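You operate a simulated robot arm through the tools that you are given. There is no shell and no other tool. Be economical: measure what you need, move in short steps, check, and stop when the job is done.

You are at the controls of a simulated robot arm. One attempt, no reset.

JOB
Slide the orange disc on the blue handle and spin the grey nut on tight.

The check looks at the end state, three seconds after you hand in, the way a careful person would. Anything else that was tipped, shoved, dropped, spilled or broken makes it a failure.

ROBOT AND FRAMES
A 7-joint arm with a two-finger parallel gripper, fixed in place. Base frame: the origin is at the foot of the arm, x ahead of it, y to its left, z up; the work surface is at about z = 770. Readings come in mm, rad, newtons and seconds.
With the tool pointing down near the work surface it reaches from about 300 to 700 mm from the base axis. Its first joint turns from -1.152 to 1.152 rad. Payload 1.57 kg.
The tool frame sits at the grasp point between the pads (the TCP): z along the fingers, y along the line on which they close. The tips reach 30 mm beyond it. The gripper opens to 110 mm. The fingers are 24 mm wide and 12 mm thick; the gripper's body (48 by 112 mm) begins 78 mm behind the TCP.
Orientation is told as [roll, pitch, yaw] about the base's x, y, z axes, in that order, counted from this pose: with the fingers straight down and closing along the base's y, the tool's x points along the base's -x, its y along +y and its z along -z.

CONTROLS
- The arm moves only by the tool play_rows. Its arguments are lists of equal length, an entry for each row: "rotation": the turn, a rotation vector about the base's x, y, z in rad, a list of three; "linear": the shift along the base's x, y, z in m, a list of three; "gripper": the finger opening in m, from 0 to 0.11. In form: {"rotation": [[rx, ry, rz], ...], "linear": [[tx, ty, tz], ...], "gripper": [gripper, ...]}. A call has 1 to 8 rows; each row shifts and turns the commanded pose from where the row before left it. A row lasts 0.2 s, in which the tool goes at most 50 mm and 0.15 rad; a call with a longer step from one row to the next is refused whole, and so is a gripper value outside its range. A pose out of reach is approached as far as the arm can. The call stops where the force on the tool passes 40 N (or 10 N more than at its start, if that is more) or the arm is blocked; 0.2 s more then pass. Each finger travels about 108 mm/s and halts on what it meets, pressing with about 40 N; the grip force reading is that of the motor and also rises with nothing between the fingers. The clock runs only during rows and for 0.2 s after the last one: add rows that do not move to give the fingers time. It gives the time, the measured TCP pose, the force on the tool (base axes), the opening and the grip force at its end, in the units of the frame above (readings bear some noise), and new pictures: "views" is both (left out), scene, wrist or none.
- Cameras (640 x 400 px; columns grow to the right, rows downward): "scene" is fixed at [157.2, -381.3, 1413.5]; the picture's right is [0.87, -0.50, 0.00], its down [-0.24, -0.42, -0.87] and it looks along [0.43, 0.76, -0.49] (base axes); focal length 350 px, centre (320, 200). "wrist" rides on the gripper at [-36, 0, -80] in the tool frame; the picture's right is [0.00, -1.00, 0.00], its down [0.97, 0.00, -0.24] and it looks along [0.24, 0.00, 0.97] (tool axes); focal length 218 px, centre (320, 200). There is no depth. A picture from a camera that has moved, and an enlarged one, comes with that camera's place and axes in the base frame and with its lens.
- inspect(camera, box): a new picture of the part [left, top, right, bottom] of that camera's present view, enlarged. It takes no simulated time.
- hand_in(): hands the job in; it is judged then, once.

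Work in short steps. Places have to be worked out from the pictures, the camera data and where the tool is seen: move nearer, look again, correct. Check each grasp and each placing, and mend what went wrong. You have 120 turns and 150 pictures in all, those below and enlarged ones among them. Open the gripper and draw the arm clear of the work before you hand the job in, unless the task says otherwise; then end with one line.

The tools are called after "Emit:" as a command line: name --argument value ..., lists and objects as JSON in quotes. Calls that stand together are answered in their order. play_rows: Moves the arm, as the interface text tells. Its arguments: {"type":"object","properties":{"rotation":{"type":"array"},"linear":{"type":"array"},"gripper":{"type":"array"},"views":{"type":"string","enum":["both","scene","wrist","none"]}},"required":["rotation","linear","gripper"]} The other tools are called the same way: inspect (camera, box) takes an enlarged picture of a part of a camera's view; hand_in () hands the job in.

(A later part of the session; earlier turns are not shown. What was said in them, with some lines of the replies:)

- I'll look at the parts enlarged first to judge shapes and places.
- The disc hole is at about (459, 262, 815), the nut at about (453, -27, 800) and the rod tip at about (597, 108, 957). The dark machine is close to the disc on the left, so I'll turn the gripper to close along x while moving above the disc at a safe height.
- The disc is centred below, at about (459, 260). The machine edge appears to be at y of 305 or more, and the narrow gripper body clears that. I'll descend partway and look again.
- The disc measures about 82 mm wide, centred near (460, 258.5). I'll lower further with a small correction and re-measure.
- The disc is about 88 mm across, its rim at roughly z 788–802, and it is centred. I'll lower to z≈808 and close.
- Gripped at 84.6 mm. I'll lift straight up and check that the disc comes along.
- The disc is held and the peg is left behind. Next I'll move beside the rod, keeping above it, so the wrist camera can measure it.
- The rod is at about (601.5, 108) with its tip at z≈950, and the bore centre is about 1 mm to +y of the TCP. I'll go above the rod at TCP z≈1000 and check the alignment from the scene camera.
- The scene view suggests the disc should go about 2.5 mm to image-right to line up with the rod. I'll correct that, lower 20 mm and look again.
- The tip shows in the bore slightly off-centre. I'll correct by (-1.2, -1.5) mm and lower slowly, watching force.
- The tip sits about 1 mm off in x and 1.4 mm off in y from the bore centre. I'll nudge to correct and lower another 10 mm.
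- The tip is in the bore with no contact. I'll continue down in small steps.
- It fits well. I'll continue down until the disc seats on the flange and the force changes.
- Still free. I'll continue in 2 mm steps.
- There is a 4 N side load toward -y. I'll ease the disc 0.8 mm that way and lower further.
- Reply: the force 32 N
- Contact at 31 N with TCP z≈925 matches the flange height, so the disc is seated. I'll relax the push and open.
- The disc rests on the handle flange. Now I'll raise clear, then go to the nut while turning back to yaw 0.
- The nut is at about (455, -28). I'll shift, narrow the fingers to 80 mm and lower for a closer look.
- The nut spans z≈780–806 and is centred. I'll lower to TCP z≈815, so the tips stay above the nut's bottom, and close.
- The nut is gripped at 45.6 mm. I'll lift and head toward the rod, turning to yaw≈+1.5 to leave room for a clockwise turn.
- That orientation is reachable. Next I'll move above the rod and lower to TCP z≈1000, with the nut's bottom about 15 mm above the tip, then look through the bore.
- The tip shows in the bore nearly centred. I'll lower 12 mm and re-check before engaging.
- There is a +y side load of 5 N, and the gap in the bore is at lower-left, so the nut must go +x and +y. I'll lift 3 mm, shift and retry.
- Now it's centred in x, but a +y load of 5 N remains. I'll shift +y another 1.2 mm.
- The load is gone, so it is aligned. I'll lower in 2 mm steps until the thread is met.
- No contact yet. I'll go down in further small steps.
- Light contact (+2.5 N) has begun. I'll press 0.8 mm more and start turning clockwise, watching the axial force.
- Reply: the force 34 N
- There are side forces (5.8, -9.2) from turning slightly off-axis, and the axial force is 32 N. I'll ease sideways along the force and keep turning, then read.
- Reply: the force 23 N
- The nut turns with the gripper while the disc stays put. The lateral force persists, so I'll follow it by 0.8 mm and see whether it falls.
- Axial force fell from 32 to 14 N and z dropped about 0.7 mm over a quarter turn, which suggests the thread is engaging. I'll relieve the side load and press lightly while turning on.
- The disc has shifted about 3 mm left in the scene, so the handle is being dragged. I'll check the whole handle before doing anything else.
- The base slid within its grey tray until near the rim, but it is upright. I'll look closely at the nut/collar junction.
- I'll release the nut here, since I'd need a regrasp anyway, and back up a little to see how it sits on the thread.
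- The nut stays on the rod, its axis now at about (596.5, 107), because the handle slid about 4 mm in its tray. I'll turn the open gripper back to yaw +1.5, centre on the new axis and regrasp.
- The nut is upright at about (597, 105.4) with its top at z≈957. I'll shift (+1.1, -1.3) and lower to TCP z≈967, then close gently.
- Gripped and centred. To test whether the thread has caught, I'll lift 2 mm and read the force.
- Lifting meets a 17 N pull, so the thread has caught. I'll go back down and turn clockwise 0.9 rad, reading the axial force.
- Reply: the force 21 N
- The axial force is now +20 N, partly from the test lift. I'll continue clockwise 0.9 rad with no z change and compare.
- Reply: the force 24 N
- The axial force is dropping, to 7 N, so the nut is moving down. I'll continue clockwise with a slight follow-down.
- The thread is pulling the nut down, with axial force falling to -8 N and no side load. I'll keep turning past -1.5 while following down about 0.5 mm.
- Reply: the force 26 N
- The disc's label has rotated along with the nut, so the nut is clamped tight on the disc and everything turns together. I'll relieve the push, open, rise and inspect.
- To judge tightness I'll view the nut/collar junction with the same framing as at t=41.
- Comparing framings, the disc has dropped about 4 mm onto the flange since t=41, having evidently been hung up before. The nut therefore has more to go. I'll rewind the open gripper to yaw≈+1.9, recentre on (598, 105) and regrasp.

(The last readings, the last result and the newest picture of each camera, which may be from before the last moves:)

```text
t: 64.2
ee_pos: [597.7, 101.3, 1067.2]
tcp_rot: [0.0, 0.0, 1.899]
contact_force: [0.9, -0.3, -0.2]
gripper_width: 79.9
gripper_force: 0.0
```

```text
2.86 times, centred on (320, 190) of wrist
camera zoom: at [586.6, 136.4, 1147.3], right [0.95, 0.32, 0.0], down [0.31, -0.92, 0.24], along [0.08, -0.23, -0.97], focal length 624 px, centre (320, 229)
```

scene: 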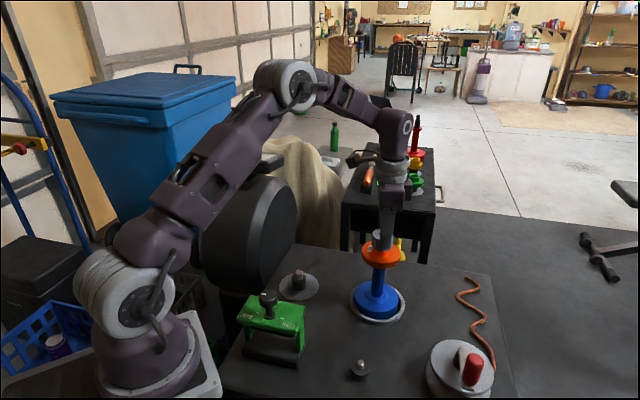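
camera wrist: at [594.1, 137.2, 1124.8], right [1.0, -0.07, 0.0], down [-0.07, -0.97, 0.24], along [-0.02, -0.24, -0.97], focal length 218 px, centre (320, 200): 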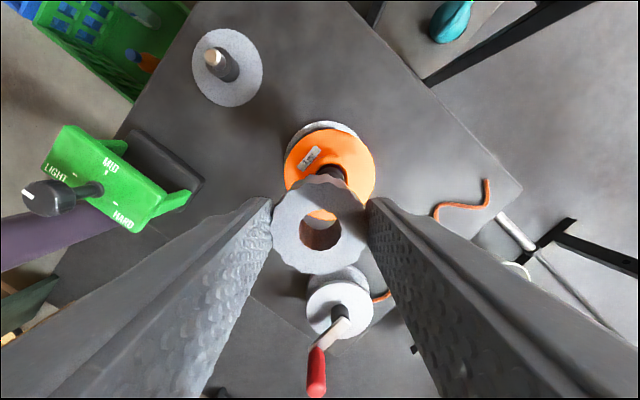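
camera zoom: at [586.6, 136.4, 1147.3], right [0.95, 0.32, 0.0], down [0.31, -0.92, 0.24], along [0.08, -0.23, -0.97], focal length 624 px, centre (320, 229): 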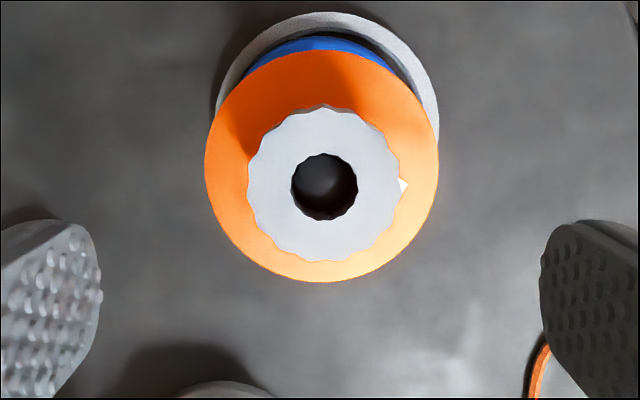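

The nut is at about (598.7, 105.2). I'll correct, lower to TCP z≈966 and grip.

Emit:
play_rows --rotation '[[0, 0, 0], [0, 0, 0], [0, 0, 0], [0, 0, 0], [0, 0, 0], [0, 0, 0], [0, 0, 0], [0, 0, 0]]' --linear '[[0.0005, 0.0027, -0.03], [0, 0, -0.035], [0, 0, -0.036], [0, 0, 0], [0, 0, 0], [0, 0, 0], [0, 0, 0], [0, 0, 0]]' --gripper '[0.08, 0.08, 0.08, 0.07, 0.06, 0.05, 0.04, 0.035]' --views "none"

Emit:
play_rows --rotation '[[0, 0, -0.15], [0, 0, -0.15], [0, 0, -0.15], [0, 0, -0.15], [0, 0, 0]]' --linear '[[0, 0, 0], [0, 0, 0], [0, 0, 0], [0, 0, 0], [0, 0, 0]]' --gripper '[0.035, 0.035, 0.035, 0.035, 0.035]' --views "none"

Emit:
inspect --camera "scene" --box '[355, 215, 415, 275]'

```text
t: 66.0
ee_pos: [598.4, 103.9, 967.9]
tcp_rot: [0.002, -0.002, 1.898]
contact_force: [-6.6, -3.1, 1.8]
gripper_width: 45.1
gripper_force: 39.9
```

```text
t: 67.2
ee_pos: [598.3, 105.1, 967.5]
tcp_rot: [-0.002, -0.001, 1.295]
contact_force: [1.4, -1.5, 16.4]
gripper_width: 44.5
gripper_force: 40.0
```

```text
6.67 times, centred on (385, 245) of scene
camera zoom: at [156.9, -381.4, 1413.5], right [0.87, -0.5, 0.0], down [-0.24, -0.42, -0.87], along [0.43, 0.76, -0.49], focal length 2331 px, centre (-113, -100)
```

zoom: 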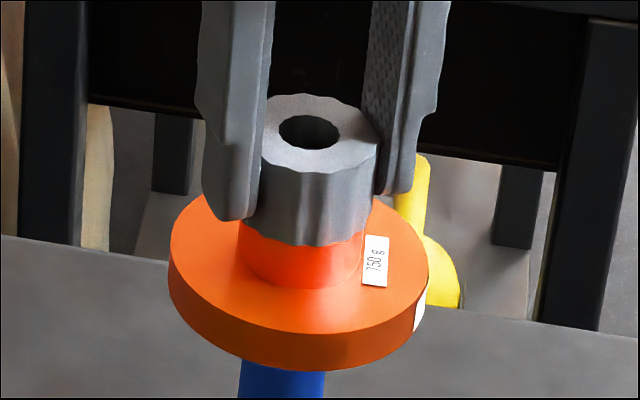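

The disc turns with the nut. I need to see whether there is a gap at the collar, so I'll zoom in hard on the junction from both cameras.

Emit:
inspect --camera "scene" --box '[374, 240, 398, 260]'

Emit:
inspect --camera "wrist" --box '[270, 150, 370, 270]'

```text
16.00 times, centred on (386, 250) of scene
camera zoom: at [156.9, -381.4, 1413.5], right [0.87, -0.5, 0.0], down [-0.24, -0.42, -0.87], along [0.43, 0.76, -0.49], focal length 5595 px, centre (-736, -600)
```

zoom: 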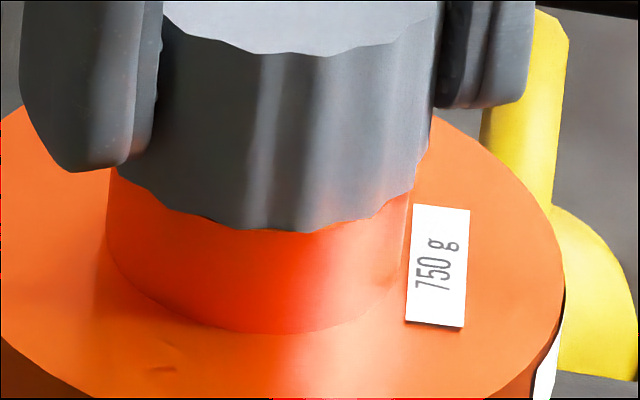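

```text
3.33 times, centred on (320, 210) of wrist
camera zoom: at [608.4, 139.6, 1047.0], right [0.96, -0.27, 0.0], down [-0.26, -0.93, 0.24], along [-0.06, -0.23, -0.97], focal length 728 px, centre (320, 167)
```

zoom: 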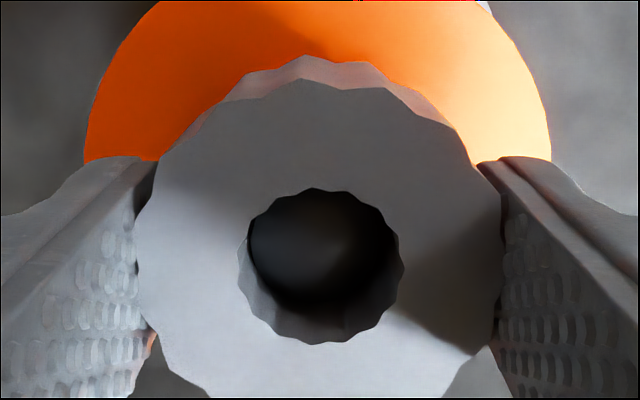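

The junction looks flush: the nut's bottom is about 17 mm above the disc face, which matches the collar height. I'll keep turning clockwise with the push relieved to be sure it's tight.

Emit:
play_rows --rotation '[[0, 0, 0], [0, 0, -0.15], [0, 0, -0.15], [0, 0, -0.15], [0, 0, -0.15], [0, 0, -0.15], [0, 0, -0.15], [0, 0, 0]]' --linear '[[0, 0, 0.0005], [0, 0, 0], [0, 0, 0], [0, 0, 0], [0, 0, 0], [0, 0, 0], [0, 0, 0], [0, 0, 0]]' --gripper '[0.035, 0.035, 0.035, 0.035, 0.035, 0.035, 0.035, 0.035]' --views "none"

Emit:
inspect --camera "scene" --box '[340, 210, 420, 330]'

Emit:
play_rows --rotation '[[0, 0, -0.15], [0, 0, -0.15], [0, 0, -0.15], [0, 0, -0.15], [0, 0, -0.15], [0, 0, -0.15], [0, 0, 0]]' --linear '[[0, 0, 0], [0, 0, 0], [0, 0, 0], [0, 0, 0], [0, 0, 0], [0, 0, 0], [0, 0, 0]]' --gripper '[0.035, 0.035, 0.035, 0.035, 0.035, 0.035, 0.035]' --views "none"

Emit:
inspect --camera "scene" --box '[340, 210, 420, 330]'

```text
t: 69.0
ee_pos: [598.3, 105.4, 967.8]
tcp_rot: [0.001, 0.0, 0.396]
contact_force: [0.0, -0.8, 15.4]
gripper_width: 44.8
gripper_force: 40.1
```

```text
3.33 times, centred on (380, 270) of scene
camera zoom: at [156.9, -381.4, 1413.5], right [0.87, -0.5, 0.0], down [-0.24, -0.42, -0.87], along [0.43, 0.76, -0.49], focal length 1166 px, centre (120, -33)
```

zoom: 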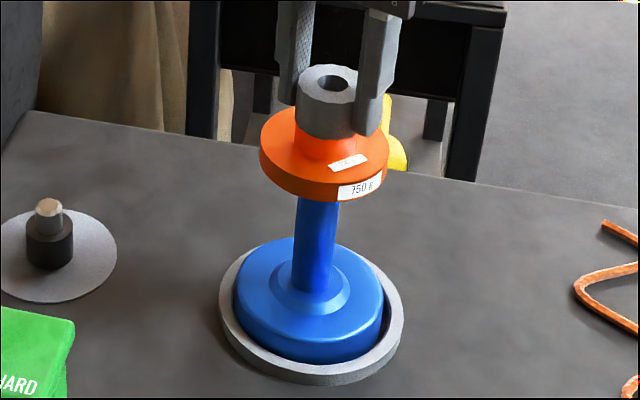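

```text
t: 70.6
ee_pos: [598.0, 104.4, 966.7]
tcp_rot: [0.0, 0.0, -0.502]
contact_force: [0.1, 0.5, 15.4]
gripper_width: 44.8
gripper_force: 39.8
```

```text
3.33 times, centred on (380, 270) of scene
camera zoom: at [156.9, -381.3, 1413.5], right [0.87, -0.5, 0.0], down [-0.24, -0.42, -0.87], along [0.43, 0.76, -0.49], focal length 1166 px, centre (120, -33)
```

zoom: 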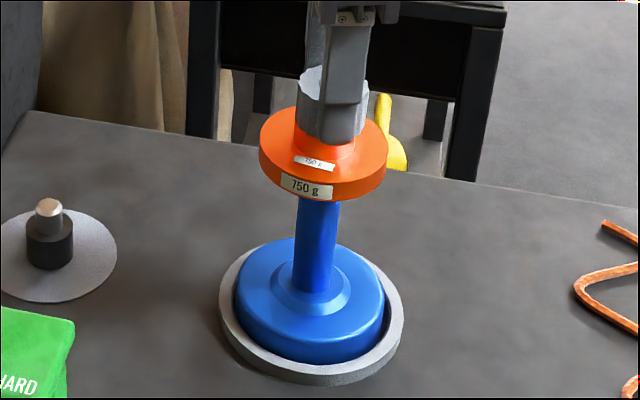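

The label turned 0.87 rad for a 0.9 rad gripper turn, at constant axial force. Nut, disc and handle now rotate as one, so the nut is tight. I'll relieve, open, rise and draw back.

Emit:
play_rows --rotation '[[0, 0, 0], [0, 0, 0], [0, 0, 0], [0, 0, 0], [0, 0, 0], [0, 0, 0], [0, 0, 0], [0, 0, 0]]' --linear '[[0, 0, 0.0005], [0, 0, 0], [0, 0, 0], [0, 0, 0], [0, 0, 0.02], [0, 0, 0.04], [0, 0, 0.05], [0, 0, 0.05]]' --gripper '[0.035, 0.06, 0.08, 0.08, 0.08, 0.08, 0.08, 0.08]' --views "none"

Emit:
play_rows --rotation '[[0, 0, 0], [0, 0, 0], [0, 0, 0], [0, 0, 0], [0, 0, 0]]' --linear '[[-0.04, 0, 0.02], [-0.04, 0, 0.02], [-0.04, 0, 0.02], [-0.04, 0, 0.0], [0, 0, 0]]' --gripper '[0.08, 0.08, 0.08, 0.08, 0.08]' --views "both"

Emit:
inspect --camera "scene" --box '[340, 215, 420, 330]'

Emit:
inspect --camera "scene" --box '[365, 222, 405, 262]'

```text
t: 72.4
ee_pos: [598.2, 105.4, 1129.4]
tcp_rot: [0.001, 0.0, -0.502]
contact_force: [-1.1, 0.0, 0.0]
gripper_width: 80.1
gripper_force: 0.0
```

```text
t: 73.6
ee_pos: [436.4, 105.9, 1187.0]
tcp_rot: [-0.001, 0.002, -0.501]
contact_force: [0.8, -0.2, 0.4]
gripper_width: 80.1
gripper_force: 0.1
camera wrist: at [468.3, 87.7, 1266.8], right [-0.48, -0.88, 0.0], down [-0.85, 0.47, 0.24], along [-0.21, 0.12, -0.97], focal length 218 px, centre (320, 200)
```

scene: 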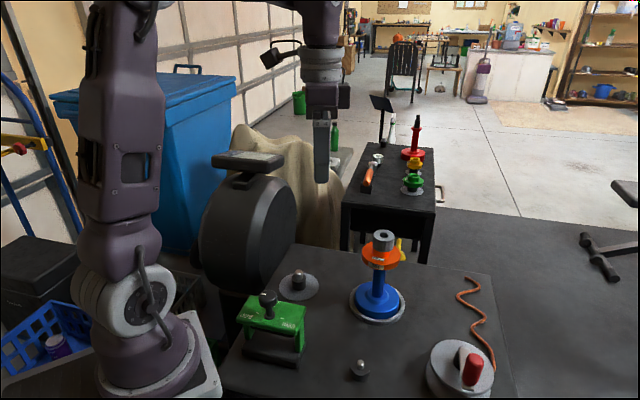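
wrist: 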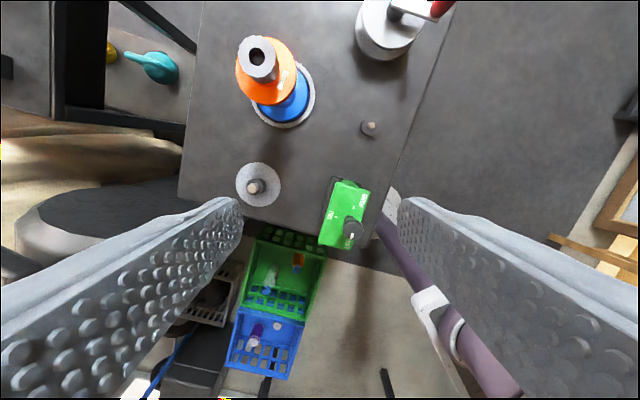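

```text
3.48 times, centred on (380, 272) of scene
camera zoom: at [157.2, -381.3, 1413.5], right [0.87, -0.5, 0.0], down [-0.24, -0.42, -0.87], along [0.43, 0.76, -0.49], focal length 1216 px, centre (111, -52)
```

zoom: 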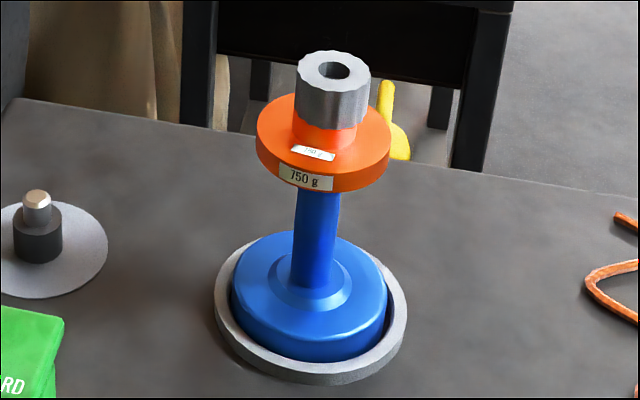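

```text
10.00 times, centred on (385, 242) of scene
camera zoom: at [157.2, -381.3, 1413.5], right [0.87, -0.5, 0.0], down [-0.24, -0.42, -0.87], along [0.43, 0.76, -0.49], focal length 3497 px, centre (-330, -220)
```

zoom: 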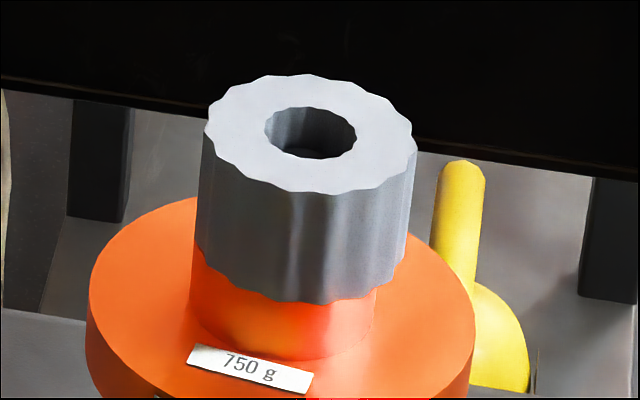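

Everything else is undisturbed. I want a flatter side view to confirm there is no gap, so I'll move to the -y side of the handle, turn to yaw -1.57 and tilt the wrist camera toward it.

Emit:
play_rows --rotation '[[0, 0, -0.134], [0, 0, -0.134], [0, 0, -0.134], [0, 0, -0.134], [0, 0, -0.134], [0, 0, -0.134], [0, 0, -0.134], [0, 0, -0.134]]' --linear '[[0.01, -0.03, 0], [0.02, -0.03, 0], [0.022, -0.03, -0.01], [0.022, -0.03, -0.02], [0.022, -0.03, -0.02], [0.022, -0.03, -0.02], [0.022, -0.02, -0.02], [0.02, -0.01, -0.02]]' --gripper '[0.11, 0.11, 0.11, 0.11, 0.11, 0.11, 0.11, 0.11]' --views "none"

Emit:
play_rows --rotation '[[0.14, 0, 0], [0.14, 0, 0], [0.14, 0, 0], [0.14, 0, 0], [0.14, 0, 0], [0, 0, 0]]' --linear '[[0, 0, 0], [0, 0, 0], [0, 0, 0], [0, 0, 0], [0, 0, 0], [0, 0, 0]]' --gripper '[0.11, 0.11, 0.11, 0.11, 0.11, 0.11]' --views "both"

```text
t: 75.4
ee_pos: [599.6, -105.2, 1077.9]
tcp_rot: [0.0, -0.001, -1.575]
contact_force: [0.0, 0.6, -0.1]
gripper_width: 109.9
gripper_force: 0.1
```

```text
t: 76.8
ee_pos: [598.9, -105.1, 1075.7]
tcp_rot: [-0.002, 0.702, -1.573]
contact_force: [0.1, 0.4, 0.3]
gripper_width: 110.0
gripper_force: 0.1
camera wrist: at [598.4, -183.8, 1114.5], right [-1.0, 0.0, 0.0], down [0.0, 0.59, 0.81], along [0.0, 0.81, -0.59], focal length 218 px, centre (320, 200)
```

scene: 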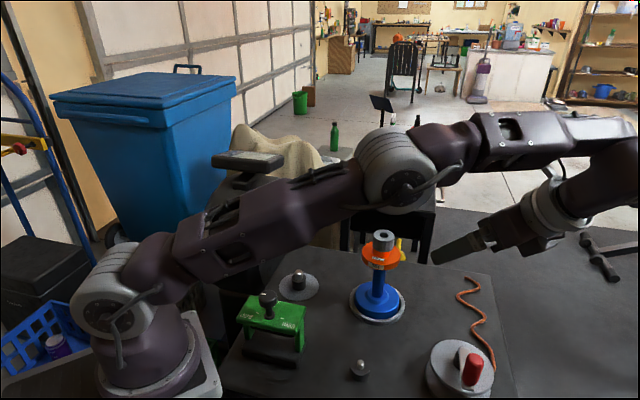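
wrist: 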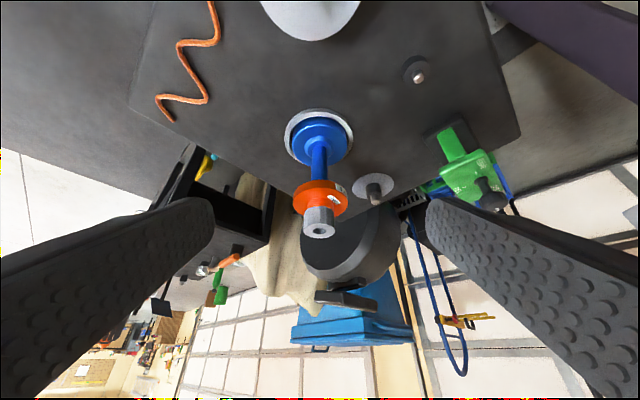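

The side view works, though upside down. I'll lower 100 mm for a flatter look.

Emit:
play_rows --rotation '[[0, 0, 0], [0, 0, 0], [0, 0, 0], [0, 0, 0]]' --linear '[[0, 0, -0.035], [0, 0, -0.035], [0, 0, -0.035], [0, 0, 0]]' --gripper '[0.11, 0.11, 0.11, 0.11]' --views "none"

Emit:
inspect --camera "wrist" --box '[260, 150, 380, 320]'

Emit:
inspect --camera "wrist" --box '[290, 240, 350, 300]'

```text
t: 77.8
ee_pos: [598.8, -105.7, 972.5]
tcp_rot: [-0.003, 0.699, -1.575]
contact_force: [-0.7, -0.9, 0.1]
gripper_width: 110.0
gripper_force: 0.0
```

```text
2.35 times, centred on (320, 235) of wrist
camera zoom: at [598.4, -185.0, 1010.0], right [-1.0, 0.0, 0.0], down [0.0, 0.59, 0.81], along [0.0, 0.81, -0.59], focal length 514 px, centre (320, 118)
```

zoom: 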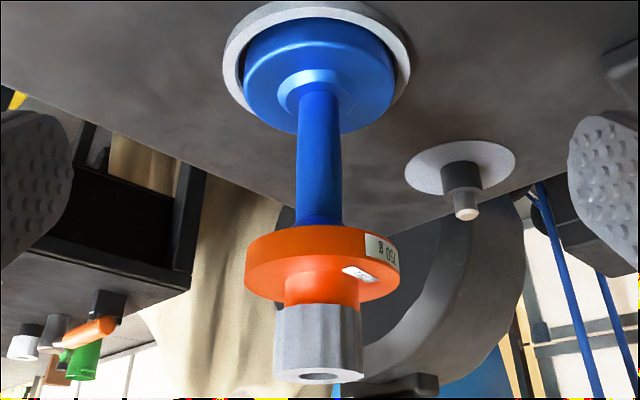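

```text
6.67 times, centred on (320, 270) of wrist
camera zoom: at [598.4, -185.0, 1010.0], right [-1.0, 0.0, 0.0], down [0.0, 0.59, 0.81], along [0.0, 0.81, -0.59], focal length 1455 px, centre (320, -267)
```

zoom: 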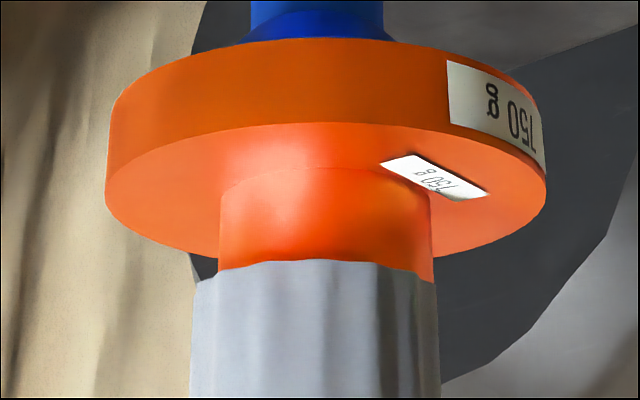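

It looks flush, with the flange right against the disc. I'll lower 45 mm more for a nearly horizontal look; the red crank is well below that.

Emit:
play_rows --rotation '[[0, 0, 0], [0, 0, 0], [0, 0, 0]]' --linear '[[0, 0, -0.025], [0, 0, -0.02], [0, 0, 0]]' --gripper '[0.11, 0.11, 0.11]' --views "none"

Emit:
inspect --camera "wrist" --box '[280, 250, 360, 350]'

Emit:
inspect --camera "wrist" --box '[300, 280, 340, 320]'

```text
t: 78.6
ee_pos: [597.3, -104.3, 926.8]
tcp_rot: [-0.002, 0.7, -1.574]
contact_force: [-0.1, -0.7, 0.3]
gripper_width: 109.7
gripper_force: 0.1
```

```text
4.00 times, centred on (320, 300) of wrist
camera zoom: at [598.6, -183.8, 964.7], right [-1.0, 0.0, 0.0], down [0.0, 0.59, 0.81], along [0.0, 0.81, -0.59], focal length 873 px, centre (320, -200)
```

zoom: 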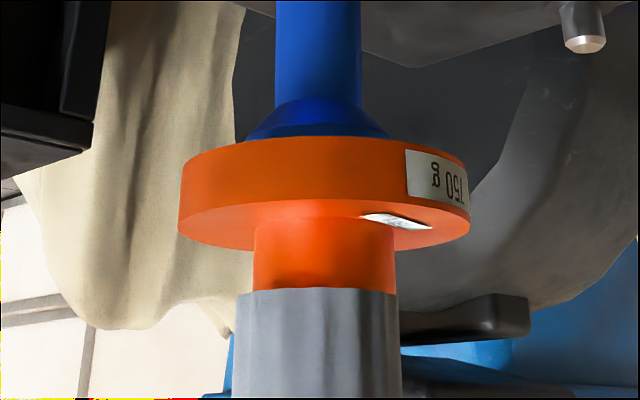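

```text
10.00 times, centred on (320, 300) of wrist
camera zoom: at [598.6, -183.8, 964.7], right [-1.0, 0.0, 0.0], down [0.0, 0.59, 0.81], along [0.0, 0.81, -0.59], focal length 2183 px, centre (320, -800)
```

zoom: 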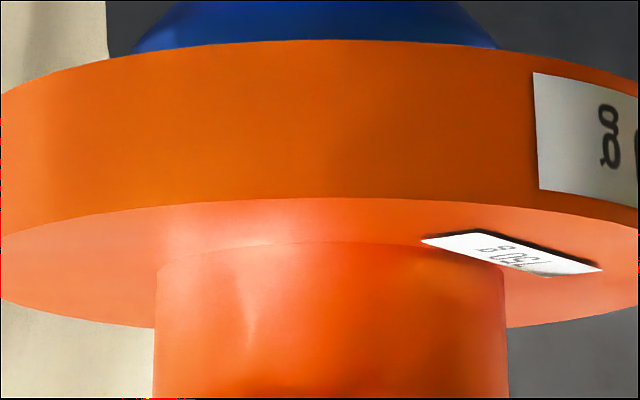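

From the side, the flange, disc and nut are in flush contact, level and upright. I'll raise and straighten the arm clear of the work, then hand in.

Emit:
play_rows --rotation '[[0, 0, 0], [0, 0, 0], [0, 0, 0], [0, 0, 0], [-0.14, 0, 0], [-0.14, 0, 0], [-0.14, 0, 0], [-0.14, 0, 0]]' --linear '[[0, -0.01, 0.03], [0, 0, 0.04], [0, 0, 0.04], [0, 0, 0.04], [0, 0, 0.03], [0, 0, 0.03], [0, 0, 0.02], [0, 0, 0]]' --gripper '[0.11, 0.11, 0.11, 0.11, 0.11, 0.11, 0.11, 0.11]' --views "none"

Emit:
play_rows --rotation '[[-0.14, 0, 0], [0, 0, 0], [0, 0, 0], [0, 0, 0], [0, 0, 0]]' --linear '[[-0.04, 0, 0], [-0.04, 0, 0], [-0.04, 0, 0], [-0.03, 0, 0], [0, 0, 0]]' --gripper '[0.11, 0.11, 0.11, 0.11, 0.11]' --views "scene"

```text
t: 80.4
ee_pos: [598.1, -116.6, 1157.8]
tcp_rot: [0.0, 0.137, -1.572]
contact_force: [0.4, 0.3, -1.3]
gripper_width: 110.2
gripper_force: 0.1
```

```text
t: 81.6
ee_pos: [448.4, -115.9, 1155.4]
tcp_rot: [0.001, 0.0, -1.572]
contact_force: [0.0, 0.5, -0.4]
gripper_width: 109.8
gripper_force: 0.1
```

scene: 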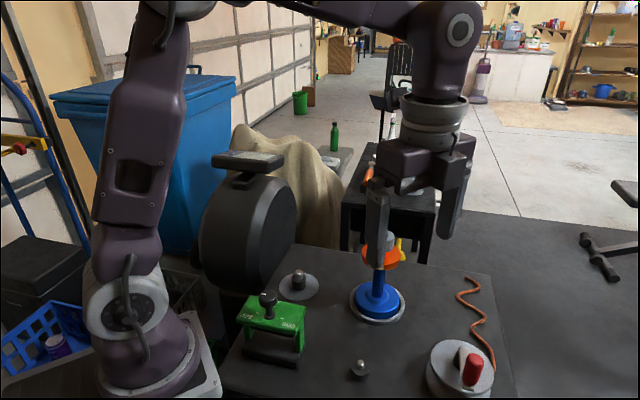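

The arm is clear, the gripper is open and everything stands as it should. I'm handing in.

Emit:
hand_in

```text
The job is handed in.
```

The orange disc is on the blue handle and the grey nut is tight against it: the two turned together on the last turn and a side view showed no gap; the handle slid a few millimetres within its tray but stayed upright, and nothing else was disturbed.
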